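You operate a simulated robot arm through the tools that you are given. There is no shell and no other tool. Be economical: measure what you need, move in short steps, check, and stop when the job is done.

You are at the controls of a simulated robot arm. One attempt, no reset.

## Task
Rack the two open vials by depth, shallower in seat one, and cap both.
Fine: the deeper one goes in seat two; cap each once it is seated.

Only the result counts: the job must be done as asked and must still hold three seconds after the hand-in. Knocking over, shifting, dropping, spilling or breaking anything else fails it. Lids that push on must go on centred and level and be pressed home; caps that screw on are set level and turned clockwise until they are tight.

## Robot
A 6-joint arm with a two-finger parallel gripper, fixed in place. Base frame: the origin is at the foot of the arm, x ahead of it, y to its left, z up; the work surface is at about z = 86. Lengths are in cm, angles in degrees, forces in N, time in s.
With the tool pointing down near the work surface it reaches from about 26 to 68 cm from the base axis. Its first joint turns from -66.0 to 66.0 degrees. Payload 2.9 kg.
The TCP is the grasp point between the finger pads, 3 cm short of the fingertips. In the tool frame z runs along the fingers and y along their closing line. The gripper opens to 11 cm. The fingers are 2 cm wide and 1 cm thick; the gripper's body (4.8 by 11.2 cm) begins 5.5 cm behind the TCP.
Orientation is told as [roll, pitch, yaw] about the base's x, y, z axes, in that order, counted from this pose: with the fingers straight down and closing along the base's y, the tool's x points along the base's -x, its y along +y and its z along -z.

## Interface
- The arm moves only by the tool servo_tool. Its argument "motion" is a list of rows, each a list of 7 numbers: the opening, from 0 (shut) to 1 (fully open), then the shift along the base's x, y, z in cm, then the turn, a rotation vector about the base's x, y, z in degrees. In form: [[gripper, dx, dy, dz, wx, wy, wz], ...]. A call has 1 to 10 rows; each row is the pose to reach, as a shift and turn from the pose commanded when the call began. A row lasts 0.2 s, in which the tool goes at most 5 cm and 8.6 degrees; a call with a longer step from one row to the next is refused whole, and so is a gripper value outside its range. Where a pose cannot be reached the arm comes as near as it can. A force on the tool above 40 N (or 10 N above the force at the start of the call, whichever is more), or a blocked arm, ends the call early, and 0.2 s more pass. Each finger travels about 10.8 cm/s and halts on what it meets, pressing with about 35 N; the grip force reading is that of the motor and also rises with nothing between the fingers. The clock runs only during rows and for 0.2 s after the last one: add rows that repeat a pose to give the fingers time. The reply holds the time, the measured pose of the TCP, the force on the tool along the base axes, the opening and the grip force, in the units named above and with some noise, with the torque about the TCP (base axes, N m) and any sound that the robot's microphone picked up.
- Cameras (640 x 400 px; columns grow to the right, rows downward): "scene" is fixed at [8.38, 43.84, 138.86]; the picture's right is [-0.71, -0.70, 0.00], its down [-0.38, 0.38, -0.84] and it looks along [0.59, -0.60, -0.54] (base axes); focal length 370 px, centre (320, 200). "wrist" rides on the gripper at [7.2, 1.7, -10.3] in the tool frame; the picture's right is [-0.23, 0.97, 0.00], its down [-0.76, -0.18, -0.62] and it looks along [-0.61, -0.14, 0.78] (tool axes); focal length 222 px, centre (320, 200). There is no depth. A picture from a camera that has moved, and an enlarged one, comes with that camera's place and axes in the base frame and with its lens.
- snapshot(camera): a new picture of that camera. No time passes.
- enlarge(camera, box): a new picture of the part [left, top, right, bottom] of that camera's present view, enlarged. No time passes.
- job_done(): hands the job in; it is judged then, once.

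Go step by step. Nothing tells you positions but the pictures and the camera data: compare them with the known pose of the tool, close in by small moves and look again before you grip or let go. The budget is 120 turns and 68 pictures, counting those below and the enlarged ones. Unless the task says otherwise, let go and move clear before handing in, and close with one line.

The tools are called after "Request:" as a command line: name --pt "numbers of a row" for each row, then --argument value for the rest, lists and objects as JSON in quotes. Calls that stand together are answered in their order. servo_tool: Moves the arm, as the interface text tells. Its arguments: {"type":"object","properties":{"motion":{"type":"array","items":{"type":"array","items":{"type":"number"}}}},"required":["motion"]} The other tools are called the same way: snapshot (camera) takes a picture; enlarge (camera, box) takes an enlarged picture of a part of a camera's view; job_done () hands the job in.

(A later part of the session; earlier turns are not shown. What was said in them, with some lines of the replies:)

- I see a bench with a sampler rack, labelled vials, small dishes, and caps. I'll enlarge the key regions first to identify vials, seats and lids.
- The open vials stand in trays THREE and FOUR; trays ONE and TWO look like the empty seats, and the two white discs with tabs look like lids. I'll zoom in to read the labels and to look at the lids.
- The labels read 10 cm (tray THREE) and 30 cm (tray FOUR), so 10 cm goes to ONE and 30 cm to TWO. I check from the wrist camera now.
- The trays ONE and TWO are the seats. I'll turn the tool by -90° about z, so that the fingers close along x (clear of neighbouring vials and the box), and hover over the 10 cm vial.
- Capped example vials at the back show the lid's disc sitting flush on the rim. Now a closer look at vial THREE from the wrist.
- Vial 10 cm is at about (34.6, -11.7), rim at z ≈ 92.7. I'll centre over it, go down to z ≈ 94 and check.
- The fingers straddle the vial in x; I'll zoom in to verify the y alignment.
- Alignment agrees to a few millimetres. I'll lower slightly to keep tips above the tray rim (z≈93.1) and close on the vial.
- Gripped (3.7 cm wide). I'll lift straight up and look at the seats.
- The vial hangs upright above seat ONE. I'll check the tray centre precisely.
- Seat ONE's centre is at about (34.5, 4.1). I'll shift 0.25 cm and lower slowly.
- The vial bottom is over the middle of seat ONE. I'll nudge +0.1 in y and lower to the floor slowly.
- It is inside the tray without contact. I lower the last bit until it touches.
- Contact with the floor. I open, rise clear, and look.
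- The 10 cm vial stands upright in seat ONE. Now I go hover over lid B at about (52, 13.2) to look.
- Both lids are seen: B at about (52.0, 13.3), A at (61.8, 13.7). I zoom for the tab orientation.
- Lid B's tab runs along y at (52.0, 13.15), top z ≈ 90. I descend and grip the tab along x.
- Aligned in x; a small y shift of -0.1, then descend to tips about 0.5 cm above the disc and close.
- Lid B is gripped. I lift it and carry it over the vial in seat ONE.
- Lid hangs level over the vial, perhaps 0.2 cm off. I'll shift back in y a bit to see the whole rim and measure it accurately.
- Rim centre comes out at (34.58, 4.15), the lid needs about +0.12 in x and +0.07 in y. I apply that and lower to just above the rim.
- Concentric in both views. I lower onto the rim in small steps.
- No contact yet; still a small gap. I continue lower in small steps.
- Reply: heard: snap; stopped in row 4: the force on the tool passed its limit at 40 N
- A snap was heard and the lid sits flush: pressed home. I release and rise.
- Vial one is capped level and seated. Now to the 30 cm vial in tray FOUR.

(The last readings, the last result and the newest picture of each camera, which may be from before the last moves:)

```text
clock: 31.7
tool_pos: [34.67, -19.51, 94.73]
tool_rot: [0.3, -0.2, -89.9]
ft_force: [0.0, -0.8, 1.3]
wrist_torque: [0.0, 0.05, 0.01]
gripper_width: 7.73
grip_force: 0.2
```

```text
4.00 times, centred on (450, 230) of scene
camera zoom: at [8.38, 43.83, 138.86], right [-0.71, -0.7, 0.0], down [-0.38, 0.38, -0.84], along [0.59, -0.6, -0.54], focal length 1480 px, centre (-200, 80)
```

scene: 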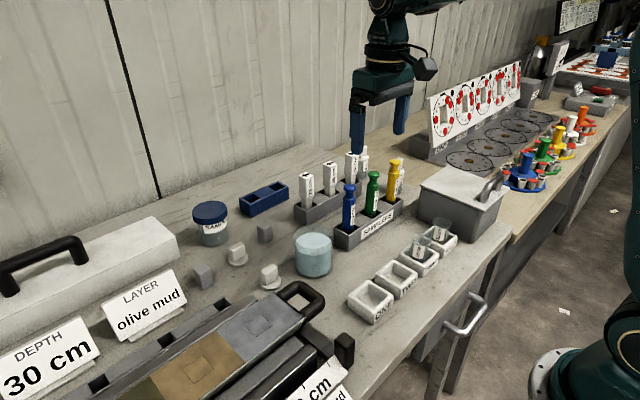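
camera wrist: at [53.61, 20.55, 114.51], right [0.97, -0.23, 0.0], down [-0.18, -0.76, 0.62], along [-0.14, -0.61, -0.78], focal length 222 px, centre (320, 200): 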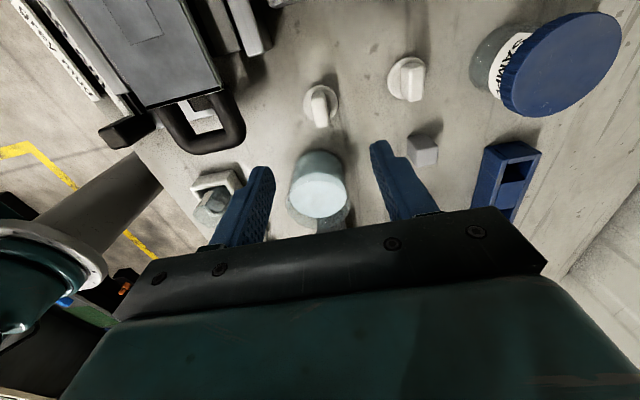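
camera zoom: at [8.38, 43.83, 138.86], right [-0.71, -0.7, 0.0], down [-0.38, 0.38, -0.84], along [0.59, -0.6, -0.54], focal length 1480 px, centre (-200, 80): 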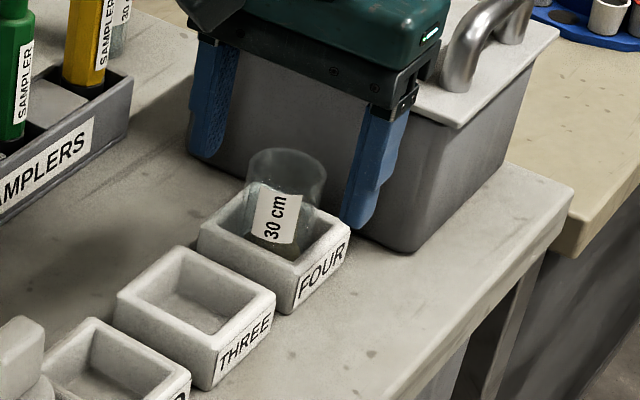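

The vial is centred within 1 mm or so. I fix the tiny tilt, lower to z≈93.2 and grip.

Request:
servo_tool --pt "0.7 -0.1 0.1 -0.8 0.3 0.3 0" --pt "0.7 -0.1 0.1 -1.5 0.3 0.3 0" --pt "0.55 -0.1 0.1 -1.5 0.3 0.3 0" --pt "0.45 -0.1 0.1 -1.5 0.3 0.3 0" --pt "0.38 -0.1 0.1 -1.5 0.3 0.3 0" --pt "0.3 -0.1 0.1 -1.5 0.3 0.3 0" --pt "0.3 -0.1 0.1 -1.5 0.3 0.3 0" --pt "0.3 -0.1 0.1 -1.5 0.3 0.3 0"

```text
clock: 33.5
tool_pos: [34.51, -19.35, 93.29]
tool_rot: [-0.1, 0.1, -90.1]
ft_force: [0.0, -0.1, -0.4]
wrist_torque: [0.0, 0.0, -0.03]
gripper_width: 3.76
grip_force: 34.9
```

Gripped. I lift and carry it over seat TWO.

Request:
servo_tool --pt "0.3 0 0 1 0 0 0" --pt "0.3 0 0 4 0 0 0" --pt "0.3 0 0 8 0 0 0" --pt "0.3 0 3 8 0 0 0" --pt "0.3 0 7 8 0 0 0" --pt "0.3 0 11 8 0 0 0" --pt "0.3 0 14 8 0 0 0" --pt "0.3 0 15.55 8 0 0 0" --pt "0.3 0 15.55 5 0 0 0" --pt "0.3 0 15.55 5 0 0 0"

Request:
enlarge --camera "wrist" --box '[260, 60, 380, 220]'

Request:
enlarge --camera "scene" --box '[350, 200, 440, 300]'

```text
clock: 35.7
tool_pos: [34.47, -3.88, 98.34]
tool_rot: [0.0, 0.0, -89.9]
ft_force: [0.0, 0.1, -0.5]
wrist_torque: [0.03, 0.03, 0.0]
gripper_width: 3.77
grip_force: 35.0
```

```text
2.50 times, centred on (320, 140) of wrist
camera zoom: at [36.08, 3.52, 108.57], right [0.97, -0.23, 0.0], down [-0.18, -0.76, 0.62], along [-0.14, -0.61, -0.78], focal length 555 px, centre (320, 350)
```

zoom: 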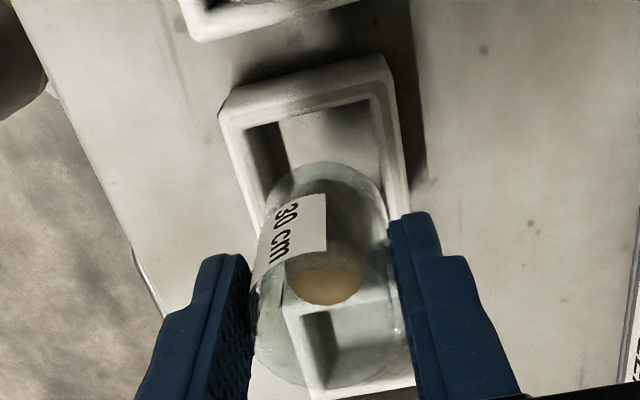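

```text
4.00 times, centred on (395, 250) of scene
camera zoom: at [8.38, 43.84, 138.86], right [-0.71, -0.7, 0.0], down [-0.38, 0.38, -0.84], along [0.59, -0.6, -0.54], focal length 1480 px, centre (20, 0)
```

zoom: 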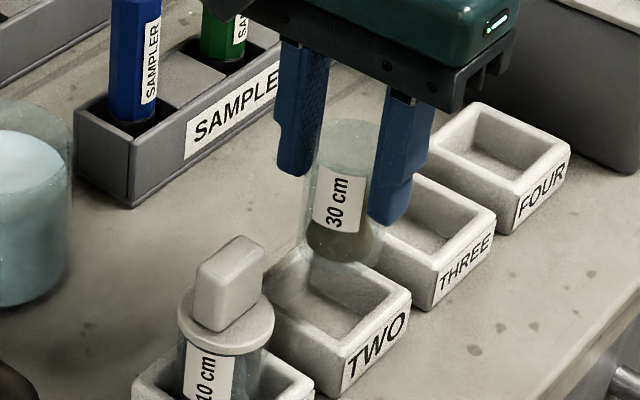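

Seat TWO's centre is about (34.5, -3.9), matching. I lower it.

Request:
servo_tool --pt "0.3 0 0 -1.5 0 0 0" --pt "0.3 0 0 -3 0 0 0" --pt "0.3 0 0 -4 0 0 0" --pt "0.3 0 0 -4.6 0 0 0" --pt "0.3 0 0 -4.6 0 0 0"

Request:
servo_tool --pt "0.3 0 0 -0.15 0 0 0" --pt "0.3 0 0 -0.3 0 0 0" --pt "0.3 0 0 -0.4 0 0 0" --pt "0.3 0 0 -0.4 0 0 0"

Request:
enlarge --camera "scene" --box '[350, 200, 440, 300]'

```text
clock: 36.3
tool_pos: [34.6, -3.9, 95.63]
tool_rot: [0.3, -0.1, -90.0]
ft_force: [-1.2, 0.3, 10.0]
wrist_torque: [-0.22, 0.13, -0.03]
gripper_width: 3.73
grip_force: 35.1
stopped in row 3: the force on the tool passed its limit at 68 N (the readings are from after the stop); the commanded pose is now the measured one
```

```text
clock: 36.8
tool_pos: [34.81, -3.91, 95.76]
tool_rot: [0.5, 0.0, -90.1]
ft_force: [-1.8, 0.5, 7.7]
wrist_torque: [-0.18, 0.17, -0.08]
gripper_width: 3.74
grip_force: 35.0
stopped in row 2: the force on the tool passed its limit at 46 N (the readings are from after the stop); the commanded pose is now the measured one
```

```text
4.00 times, centred on (395, 250) of scene
camera zoom: at [8.36, 43.84, 138.86], right [-0.71, -0.7, 0.0], down [-0.38, 0.38, -0.84], along [0.59, -0.6, -0.54], focal length 1480 px, centre (20, 0)
```

zoom: 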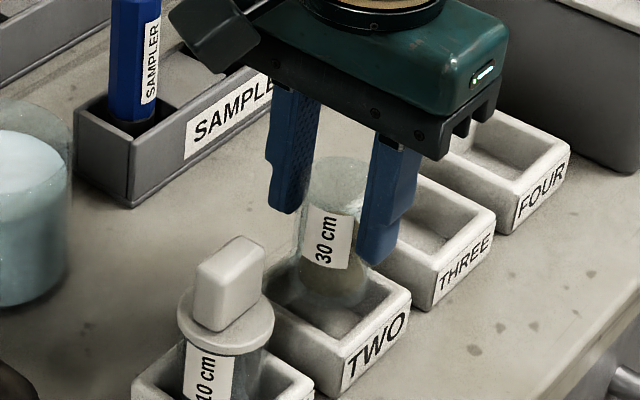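

The vial's foot caught the tray's edge on the -y side (torque tells so). I raise 1.5 cm, remove the tilt, and check the vial in the hand and the seat.

Request:
servo_tool --pt "0.3 -0.1 0 0.5 0 0.25 0" --pt "0.3 -0.2 0.05 1.5 0 0.5 0" --pt "0.3 -0.2 0.1 2 0 0.5 0" --pt "0.3 -0.2 0.1 2 0 0.5 0"

Request:
enlarge --camera "scene" --box '[370, 210, 430, 290]'

Request:
enlarge --camera "wrist" --box '[260, 60, 380, 220]'

```text
clock: 37.8
tool_pos: [34.41, -3.82, 97.71]
tool_rot: [0.0, 0.0, -90.0]
ft_force: [-0.4, -1.1, -0.8]
wrist_torque: [0.0, 0.02, 0.04]
gripper_width: 3.72
grip_force: 35.3
```

```text
5.00 times, centred on (400, 250) of scene
camera zoom: at [8.38, 43.84, 138.86], right [-0.71, -0.7, 0.0], down [-0.38, 0.38, -0.84], along [0.59, -0.6, -0.54], focal length 1850 px, centre (-80, -50)
```

zoom: 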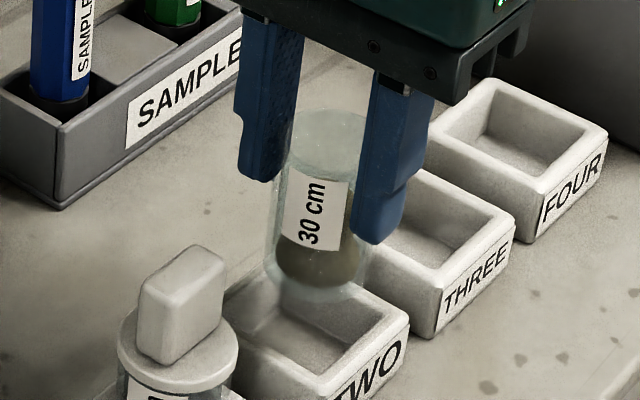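

```text
2.50 times, centred on (320, 140) of wrist
camera zoom: at [36.12, 3.61, 108.04], right [0.97, -0.23, 0.0], down [-0.18, -0.76, 0.62], along [-0.14, -0.61, -0.78], focal length 555 px, centre (320, 350)
```

zoom: 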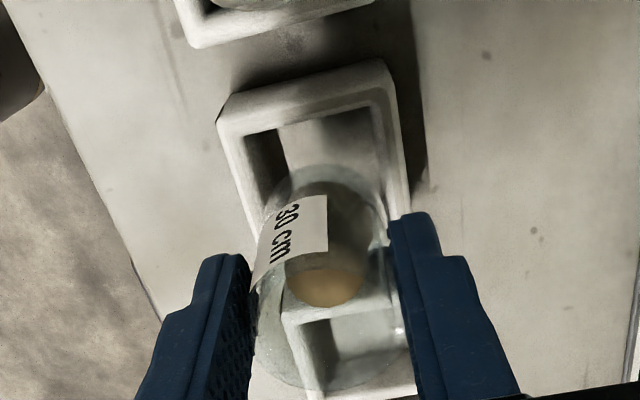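

The vial is still upright and unslipped. Comparing with the successful seat-ONE pose, I should shift by about (+0.12, +0.22); then lower slowly.

Request:
servo_tool --pt "0.3 0.12 0.22 0 0 0 0" --pt "0.3 0.12 0.22 -0.8 0 0 0" --pt "0.3 0.12 0.22 -1.4 0 0 0" --pt "0.3 0.12 0.22 -1.7 0 0 0" --pt "0.3 0.12 0.22 -1.9 0 0 0" --pt "0.3 0.12 0.22 -2.1 0 0 0" --pt "0.3 0.12 0.22 -2.3 0 0 0" --pt "0.3 0.12 0.22 -2.5 0 0 0"

```text
clock: 39.6
tool_pos: [34.66, -3.52, 95.22]
tool_rot: [0.0, 0.0, -90.0]
ft_force: [0.4, 2.2, 0.7]
wrist_torque: [0.15, -0.03, 0.02]
gripper_width: 3.73
grip_force: 34.7
```

It has entered; a light side push suggests 0.1 more in +y. I continue down.

Request:
servo_tool --pt "0.3 0 0.1 0 0 0 0" --pt "0.3 0 0.1 -0.4 0 0 0" --pt "0.3 0 0.1 -0.8 0 0 0" --pt "0.3 0 0.1 -1.2 0 0 0" --pt "0.3 0 0.1 -1.5 0 0 0" --pt "0.3 0 0.1 -1.65 0 0 0" --pt "0.3 0 0.1 -1.65 0 0 0"

```text
clock: 41.2
tool_pos: [34.56, -3.58, 93.45]
tool_rot: [-0.1, 0.0, -89.9]
ft_force: [-0.1, -0.2, -0.1]
wrist_torque: [0.0, -0.01, -0.02]
gripper_width: 3.72
grip_force: 35.1
```

Request:
servo_tool --pt "0.3 0 0 -0.1 0 0 0" --pt "0.3 0 0 -0.2 0 0 0" --pt "0.3 0 0 -0.3 0 0 0" --pt "0.3 0 0 -0.3 0 0 0"

```text
clock: 42.2
tool_pos: [34.55, -3.31, 93.11]
tool_rot: [0.1, 0.0, -90.0]
ft_force: [-0.4, 0.1, -0.2]
wrist_torque: [-0.03, -0.01, -0.02]
gripper_width: 3.73
grip_force: 34.9
```

No floor contact yet (the vial slid up a little in the hand earlier). A bit lower.

Request:
servo_tool --pt "0.3 0 0 -0.1 0 0 0" --pt "0.3 0 0 -0.2 0 0 0" --pt "0.3 0 0 -0.3 0 0 0" --pt "0.3 0 0 -0.3 0 0 0"

Request:
enlarge --camera "scene" --box '[360, 210, 430, 290]'

```text
clock: 43.0
tool_pos: [34.71, -3.49, 93.14]
tool_rot: [0.2, 0.1, -89.9]
ft_force: [-3.5, 0.9, 10.3]
wrist_torque: [0.06, 0.21, 0.02]
gripper_width: 3.72
grip_force: 35.0
stopped in row 4: the force on the tool passed its limit at 45 N (the readings are from after the stop); the commanded pose is now the measured one
```

```text
5.00 times, centred on (395, 250) of scene
camera zoom: at [8.36, 43.84, 138.86], right [-0.71, -0.7, 0.0], down [-0.38, 0.38, -0.84], along [0.59, -0.6, -0.54], focal length 1850 px, centre (-55, -50)
```

zoom: 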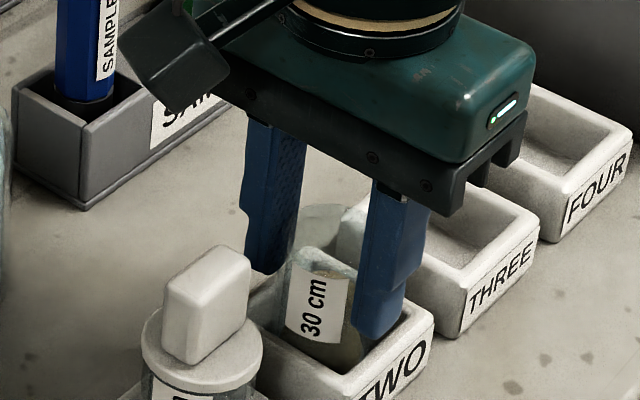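

Contact with the floor. I release and rise, then check.

Request:
servo_tool --pt "0.3 0 0 0.1 0 0 0" --pt "0.45 0 0 0.1 0 0 0" --pt "0.6 0 0 0.1 0 0 0" --pt "0.6 0 0 0.1 0 0 0" --pt "0.6 0 0 4 0 0 0" --pt "0.6 0 0 8 0 0 0" --pt "0.6 0 0 11 0 0 0" --pt "0.6 0 0 11 0 0 0"

Request:
enlarge --camera "scene" --box '[340, 210, 430, 310]'

Request:
enlarge --camera "wrist" --box '[270, 60, 370, 150]'

```text
clock: 44.8
tool_pos: [34.65, -3.51, 104.1]
tool_rot: [0.1, 0.0, -90.0]
ft_force: [0.2, 0.2, 0.5]
wrist_torque: [-0.01, 0.0, 0.0]
gripper_width: 6.58
grip_force: 0.1
```

```text
4.00 times, centred on (385, 260) of scene
camera zoom: at [8.37, 43.84, 138.86], right [-0.71, -0.7, 0.0], down [-0.38, 0.38, -0.84], along [0.59, -0.6, -0.54], focal length 1480 px, centre (60, -40)
```

zoom: 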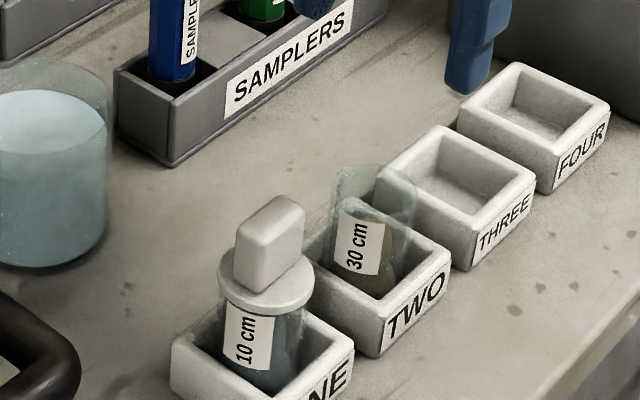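

```text
4.44 times, centred on (320, 105) of wrist
camera zoom: at [36.3, 3.9, 114.5], right [0.97, -0.23, 0.0], down [-0.18, -0.76, 0.62], along [-0.14, -0.61, -0.78], focal length 987 px, centre (320, 622)
```

zoom: 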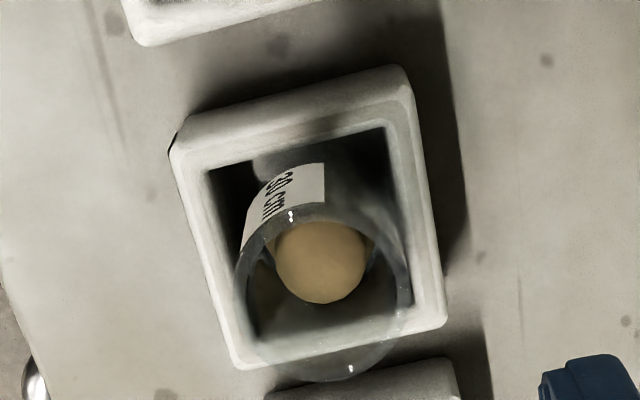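

The 30 cm vial stands upright in seat TWO. Now I fetch lid A at about (61.9, 13.5), travelling high.

Request:
servo_tool --pt "0.5 0 2 3 0 0 0" --pt "0.5 3 5 4 0 0 0" --pt "0.5 7 7 4 0 0 0" --pt "0.5 11 9.5 4 0 0 0" --pt "0.5 15 12 4 0 0 0" --pt "0.5 19 14.5 4 0 0 0" --pt "0.5 23 16.9 4 0 0 0" --pt "0.5 27.3 16.9 2 0 0 0" --pt "0.5 27.3 16.9 -2 0 0 0" --pt "0.5 27.3 16.9 -2 0 0 0"

Request:
snapshot --camera "wrist"

```text
clock: 47.0
tool_pos: [61.98, 13.32, 102.19]
tool_rot: [0.1, 0.0, -90.1]
ft_force: [0.4, 0.5, -0.8]
wrist_torque: [-0.01, 0.02, -0.02]
gripper_width: 5.5
grip_force: 0.1
```

```text
16 pictures are left
camera wrist: at [63.55, 20.7, 112.44], right [0.97, -0.23, 0.0], down [-0.18, -0.76, 0.62], along [-0.14, -0.61, -0.78], focal length 222 px, centre (320, 200)
```

wrist: 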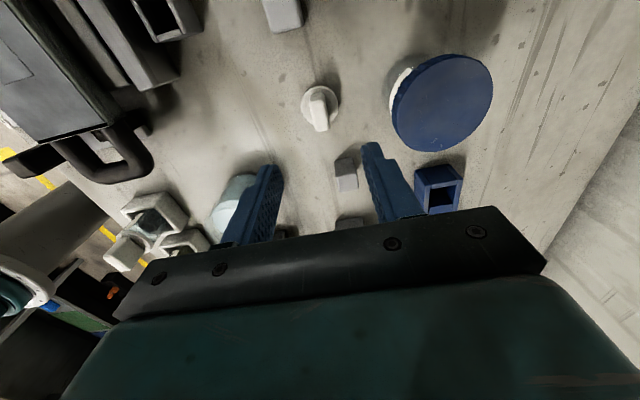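

The jar lid (top z≈95.5, edge x≈67) is near the gripper body's reach, so I'll grip this tab higher (TCP ≈ 91.4) with a smaller opening. First go down partway.

Request:
servo_tool --pt "0.4 0 0.15 -3 0 0 0" --pt "0.4 0 0.15 -6 0 0 0" --pt "0.4 0 0.15 -8 0 0 0" --pt "0.4 0 0.15 -8 0 0 0"

Request:
enlarge --camera "wrist" --box '[240, 70, 400, 220]'

Request:
enlarge --camera "scene" --box '[180, 180, 300, 290]'

```text
clock: 48.0
tool_pos: [62.01, 13.49, 94.23]
tool_rot: [0.1, 0.0, -90.0]
ft_force: [-0.6, -0.5, 0.0]
wrist_torque: [0.01, -0.01, -0.01]
gripper_width: 4.42
grip_force: 0.0
```

```text
2.67 times, centred on (320, 145) of wrist
camera zoom: at [63.58, 20.81, 104.51], right [0.97, -0.23, 0.0], down [-0.18, -0.76, 0.62], along [-0.14, -0.61, -0.78], focal length 592 px, centre (320, 347)
```

zoom: 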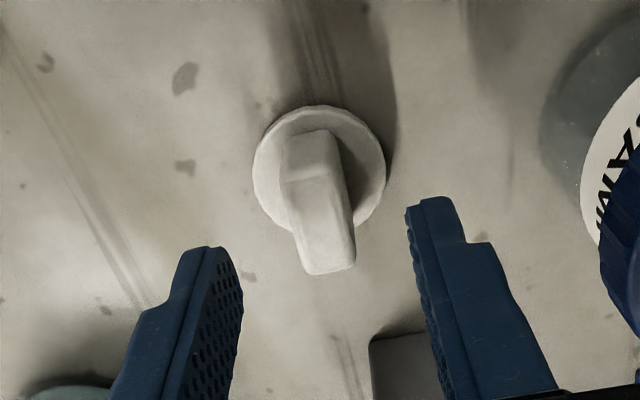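

```text
3.64 times, centred on (240, 235) of scene
camera zoom: at [8.38, 43.84, 138.86], right [-0.71, -0.7, 0.0], down [-0.38, 0.38, -0.84], along [0.59, -0.6, -0.54], focal length 1345 px, centre (611, 73)
```

zoom: 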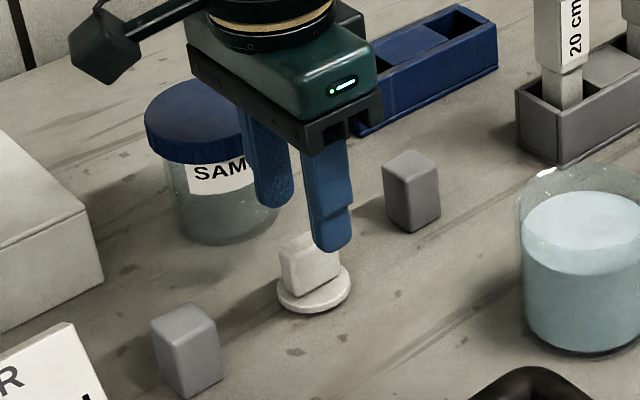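

Lid at (61.95, 13.65). I go down to TCP 91.4 and close on the tab.

Request:
servo_tool --pt "0.4 -0.05 0.15 -1 0 0 0" --pt "0.4 -0.05 0.15 -2 0 0 0" --pt "0.4 -0.05 0.15 -2.8 0 0 0" --pt "0.4 -0.05 0.15 -2.8 0 0 0"

Request:
servo_tool --pt "0.3 0 0 0 0 0 0" --pt "0.2 0 0 0 0 0 0" --pt "0.1 0 0 0 0 0 0" --pt "0.08 0 0 0 0 0 0" --pt "0.08 0 0 0 0 0 0" --pt "0.08 0 0 0 0 0 0"

Request:
enlarge --camera "wrist" --box '[240, 100, 400, 220]'

```text
clock: 49.0
tool_pos: [61.86, 13.68, 91.4]
tool_rot: [0.1, 0.0, -89.9]
ft_force: [0.5, -0.3, 0.1]
wrist_torque: [0.01, 0.01, -0.02]
gripper_width: 4.39
grip_force: 0.1
```

```text
clock: 50.4
tool_pos: [61.94, 13.64, 91.34]
tool_rot: [0.1, 0.0, -90.0]
ft_force: [0.0, 0.2, 0.1]
wrist_torque: [0.05, 0.03, 0.01]
gripper_width: 1.32
grip_force: 35.3
```

```text
3.33 times, centred on (320, 160) of wrist
camera zoom: at [63.52, 21.07, 101.74], right [0.97, -0.23, 0.0], down [-0.18, -0.76, 0.62], along [-0.14, -0.61, -0.78], focal length 740 px, centre (320, 333)
```

zoom: 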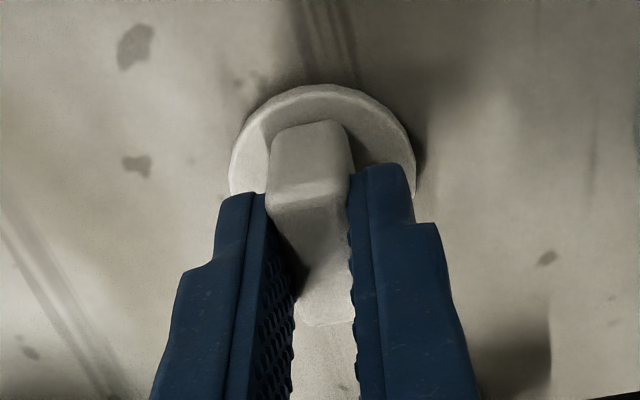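

Gripped; the lid is centred under the tool. I lift and carry it back towards seat TWO, stopping short to measure the rim.

Request:
servo_tool --pt "0.08 0 0 2 0 0 0" --pt "0.08 0 0 6 0 0 0" --pt "0.08 0 0 11 0 0 0" --pt "0.08 -3 0 15 0 0 0" --pt "0.08 -7 -2 16.5 0 0 0" --pt "0.08 -11 -4.5 16.5 0 0 0" --pt "0.08 -15 -7 16.5 0 0 0" --pt "0.08 -19 -9.5 16.5 0 0 0" --pt "0.08 -23 -12 16.5 0 0 0" --pt "0.08 -23 -12 16.5 0 0 0"

Request:
servo_tool --pt "0.08 -2 -4 0 0 0 0" --pt "0.08 -4.4 -8 0 0 0 0" --pt "0.08 -4.4 -10.5 -3 0 0 0" --pt "0.08 -4.4 -10.5 -6.5 0 0 0" --pt "0.08 -4.4 -10.5 -6.5 0 0 0"

Request:
enlarge --camera "wrist" --box '[260, 30, 380, 150]'

```text
clock: 52.6
tool_pos: [38.79, 1.73, 107.8]
tool_rot: [0.2, -0.1, -90.0]
ft_force: [0.4, 0.3, 0.6]
wrist_torque: [-0.01, 0.01, 0.02]
gripper_width: 1.35
grip_force: 34.5
```

```text
clock: 53.8
tool_pos: [34.49, -8.89, 101.17]
tool_rot: [0.0, 0.0, -90.0]
ft_force: [1.0, -0.3, -0.2]
wrist_torque: [-0.01, -0.01, 0.01]
gripper_width: 1.32
grip_force: 35.0
```

```text
3.33 times, centred on (320, 90) of wrist
camera zoom: at [36.04, -1.43, 111.57], right [0.97, -0.23, 0.0], down [-0.18, -0.76, 0.62], along [-0.14, -0.61, -0.78], focal length 740 px, centre (320, 567)
```

zoom: 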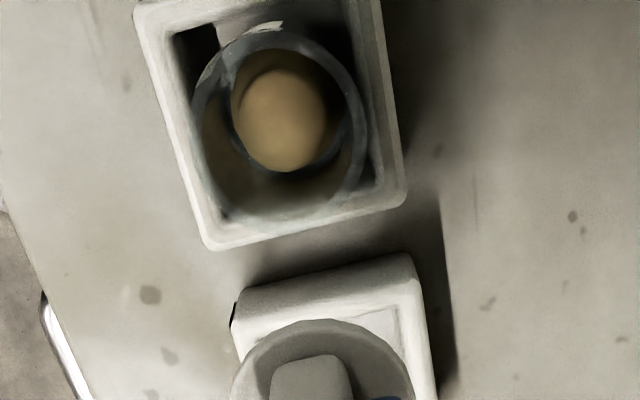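

Rim of vial two is at about (34.65, -3.75). I shift (+0.22, +5.14) over it and lower to just above, then verify.

Request:
servo_tool --pt "0.08 0.1 2.5 0 0 0 0" --pt "0.08 0.22 5.14 0 0 0 0" --pt "0.08 0.22 5.14 -1.2 0 0 0" --pt "0.08 0.22 5.14 -2.3 0 0 0" --pt "0.08 0.22 5.14 -2.3 0 0 0"

Request:
enlarge --camera "scene" --box '[370, 210, 430, 270]'

Request:
enlarge --camera "wrist" --box '[270, 110, 370, 190]'

```text
clock: 55.0
tool_pos: [34.75, -3.57, 98.91]
tool_rot: [0.2, 0.0, -90.0]
ft_force: [0.7, 0.1, -0.3]
wrist_torque: [-0.01, 0.0, -0.01]
gripper_width: 1.34
grip_force: 35.3
```

```text
6.67 times, centred on (400, 240) of scene
camera zoom: at [8.38, 43.84, 138.86], right [-0.71, -0.7, 0.0], down [-0.38, 0.38, -0.84], along [0.59, -0.6, -0.54], focal length 2466 px, centre (-213, -67)
```

zoom: 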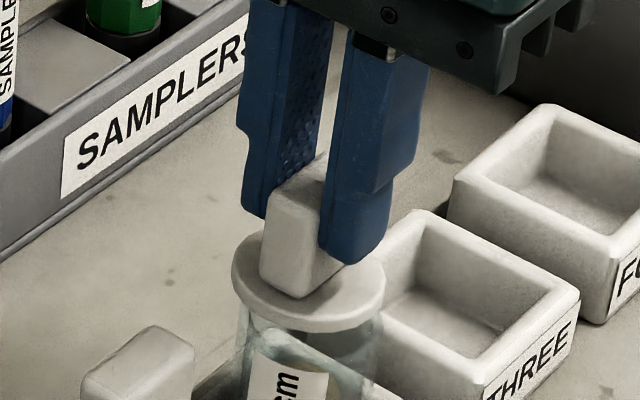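

```text
5.00 times, centred on (320, 150) of wrist
camera zoom: at [36.33, 3.7, 109.37], right [0.97, -0.23, 0.0], down [-0.18, -0.76, 0.62], along [-0.14, -0.61, -0.78], focal length 1111 px, centre (320, 450)
```

zoom: 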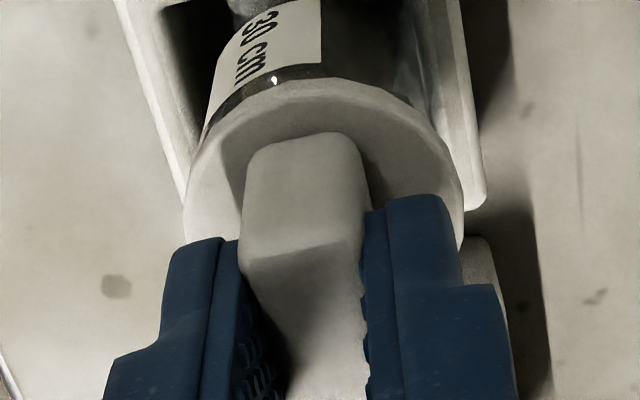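

Concentric in both views. I lower and press home.

Request:
servo_tool --pt "0.08 0 0 -0.3 0 0 0" --pt "0.08 0 0 -0.6 0 0 0" --pt "0.08 0 0 -0.75 0 0 0" --pt "0.08 0 0 -0.9 0 0 0" --pt "0.08 0 0 -0.9 0 0 0"

Request:
servo_tool --pt "0.08 0 0 -0.1 0 0 0" --pt "0.08 0 0 -0.2 0 0 0" --pt "0.08 0 0 -0.3 0 0 0" --pt "0.08 0 0 -0.3 0 0 0"

```text
clock: 56.2
tool_pos: [34.78, -3.71, 97.99]
tool_rot: [0.1, 0.1, -90.0]
ft_force: [-0.1, -0.7, -0.3]
wrist_torque: [-0.01, 0.04, -0.01]
gripper_width: 1.32
grip_force: 35.1
```

```text
clock: 57.2
tool_pos: [34.64, -3.72, 97.83]
tool_rot: [0.1, 0.0, -90.1]
ft_force: [-0.1, 0.0, -0.2]
wrist_torque: [0.01, 0.0, 0.01]
gripper_width: 1.35
grip_force: 34.9
```

Request:
servo_tool --pt "0.08 0 0 -0.1 0 0 0" --pt "0.08 0 0 -0.2 0 0 0" --pt "0.08 0 0 -0.3 0 0 0" --pt "0.08 0 0 -0.3 0 0 0"

```text
clock: 58.2
tool_pos: [34.87, -3.62, 97.63]
tool_rot: [0.3, 0.1, -90.1]
ft_force: [-3.4, -0.1, 18.8]
wrist_torque: [-0.1, 0.12, -0.02]
gripper_width: 1.35
grip_force: 35.4
heard: snap
```

Snap heard. One small extra press to be sure it is home.

Request:
servo_tool --pt "0.08 0 0 -0.08 0 0 0" --pt "0.08 0 0 -0.16 0 0 0" --pt "0.08 0 0 0 0 0 0"

Request:
enlarge --camera "scene" --box '[360, 210, 430, 280]'

```text
clock: 58.9
tool_pos: [34.75, -3.63, 97.64]
tool_rot: [0.4, 0.0, -90.0]
ft_force: [-3.0, 0.6, 10.9]
wrist_torque: [-0.01, 0.23, -0.05]
gripper_width: 1.33
grip_force: 34.9
stopped in row 3: the force on the tool passed its limit at 40 N (the readings are from after the stop); the commanded pose is now the measured one
```

```text
5.71 times, centred on (395, 245) of scene
camera zoom: at [8.35, 43.84, 138.86], right [-0.71, -0.7, 0.0], down [-0.38, 0.38, -0.84], along [0.59, -0.6, -0.54], focal length 2114 px, centre (-109, -57)
```

zoom: 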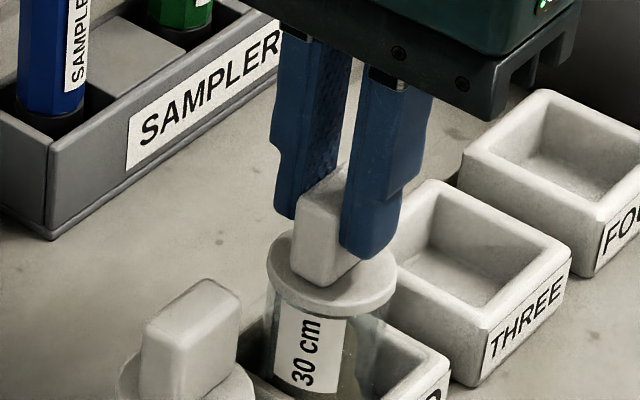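

Lid two sits flush and level. I release, rise clear, and check everything.

Request:
servo_tool --pt "0.08 0 0 0.05 0 0 0" --pt "0.2 0 0 0.05 0 0 0" --pt "0.4 0 0 0.05 0 0 0" --pt "0.5 0 0 0.05 0 0 0" --pt "0.5 0 0 3 0 0 0" --pt "0.5 0 0 7 0 0 0" --pt "0.5 0 0 10 0 0 0" --pt "0.5 0 0 10 0 0 0"

Request:
enlarge --camera "scene" --box '[340, 210, 430, 310]'

Request:
enlarge --camera "wrist" --box '[250, 20, 390, 170]'

Request:
snapshot --camera "scene"

```text
clock: 60.6
tool_pos: [34.77, -3.55, 107.53]
tool_rot: [0.4, 0.0, -90.0]
ft_force: [-0.5, -0.2, 0.1]
wrist_torque: [0.0, 0.02, -0.01]
gripper_width: 5.5
grip_force: 0.0
```

```text
4.00 times, centred on (385, 260) of scene
camera zoom: at [8.37, 43.84, 138.86], right [-0.71, -0.7, 0.0], down [-0.38, 0.38, -0.84], along [0.59, -0.6, -0.54], focal length 1480 px, centre (60, -40)
```

zoom: 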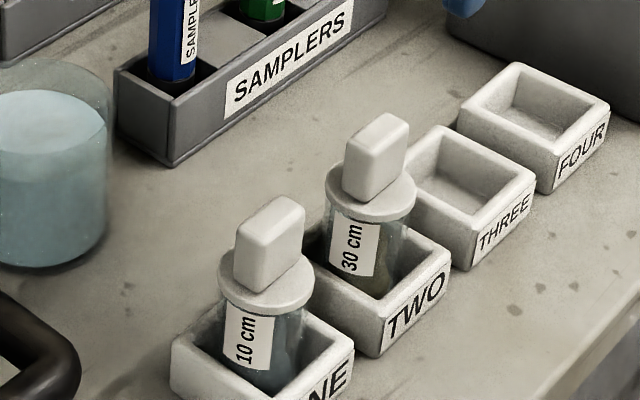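

```text
2.67 times, centred on (320, 95) of wrist
camera zoom: at [36.43, 3.73, 117.91], right [0.97, -0.23, 0.01], down [-0.18, -0.76, 0.62], along [-0.14, -0.61, -0.78], focal length 592 px, centre (320, 480)
```

zoom: 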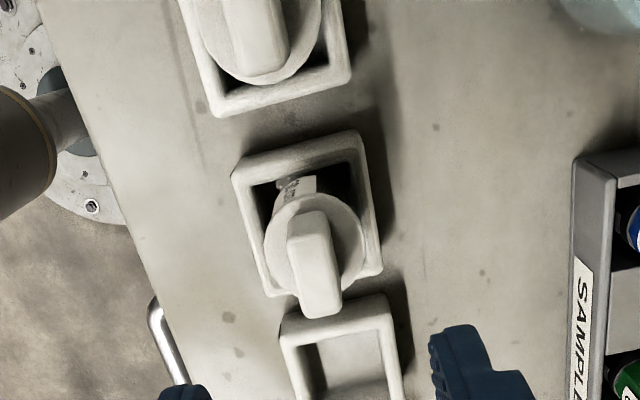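

```text
6 pictures are left
```

scene: 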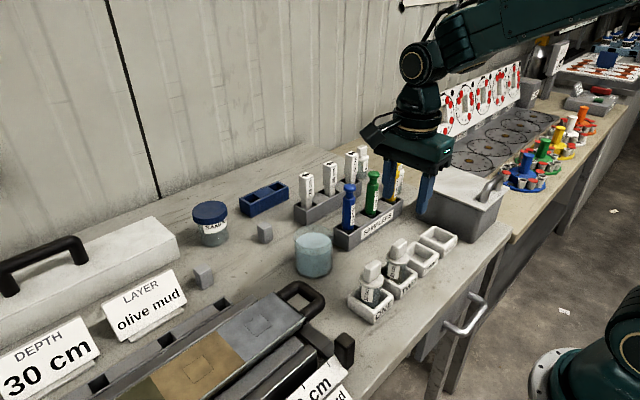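

Both vials are seated and capped level, nothing else has moved, and the arm is clear, so I hand in.

Request:
job_done

```text
The job is handed in.
```

The 10 cm vial is in seat ONE and the 30 cm vial is in seat TWO; each lid was pressed on until it snapped and sits level, and the job is handed in.
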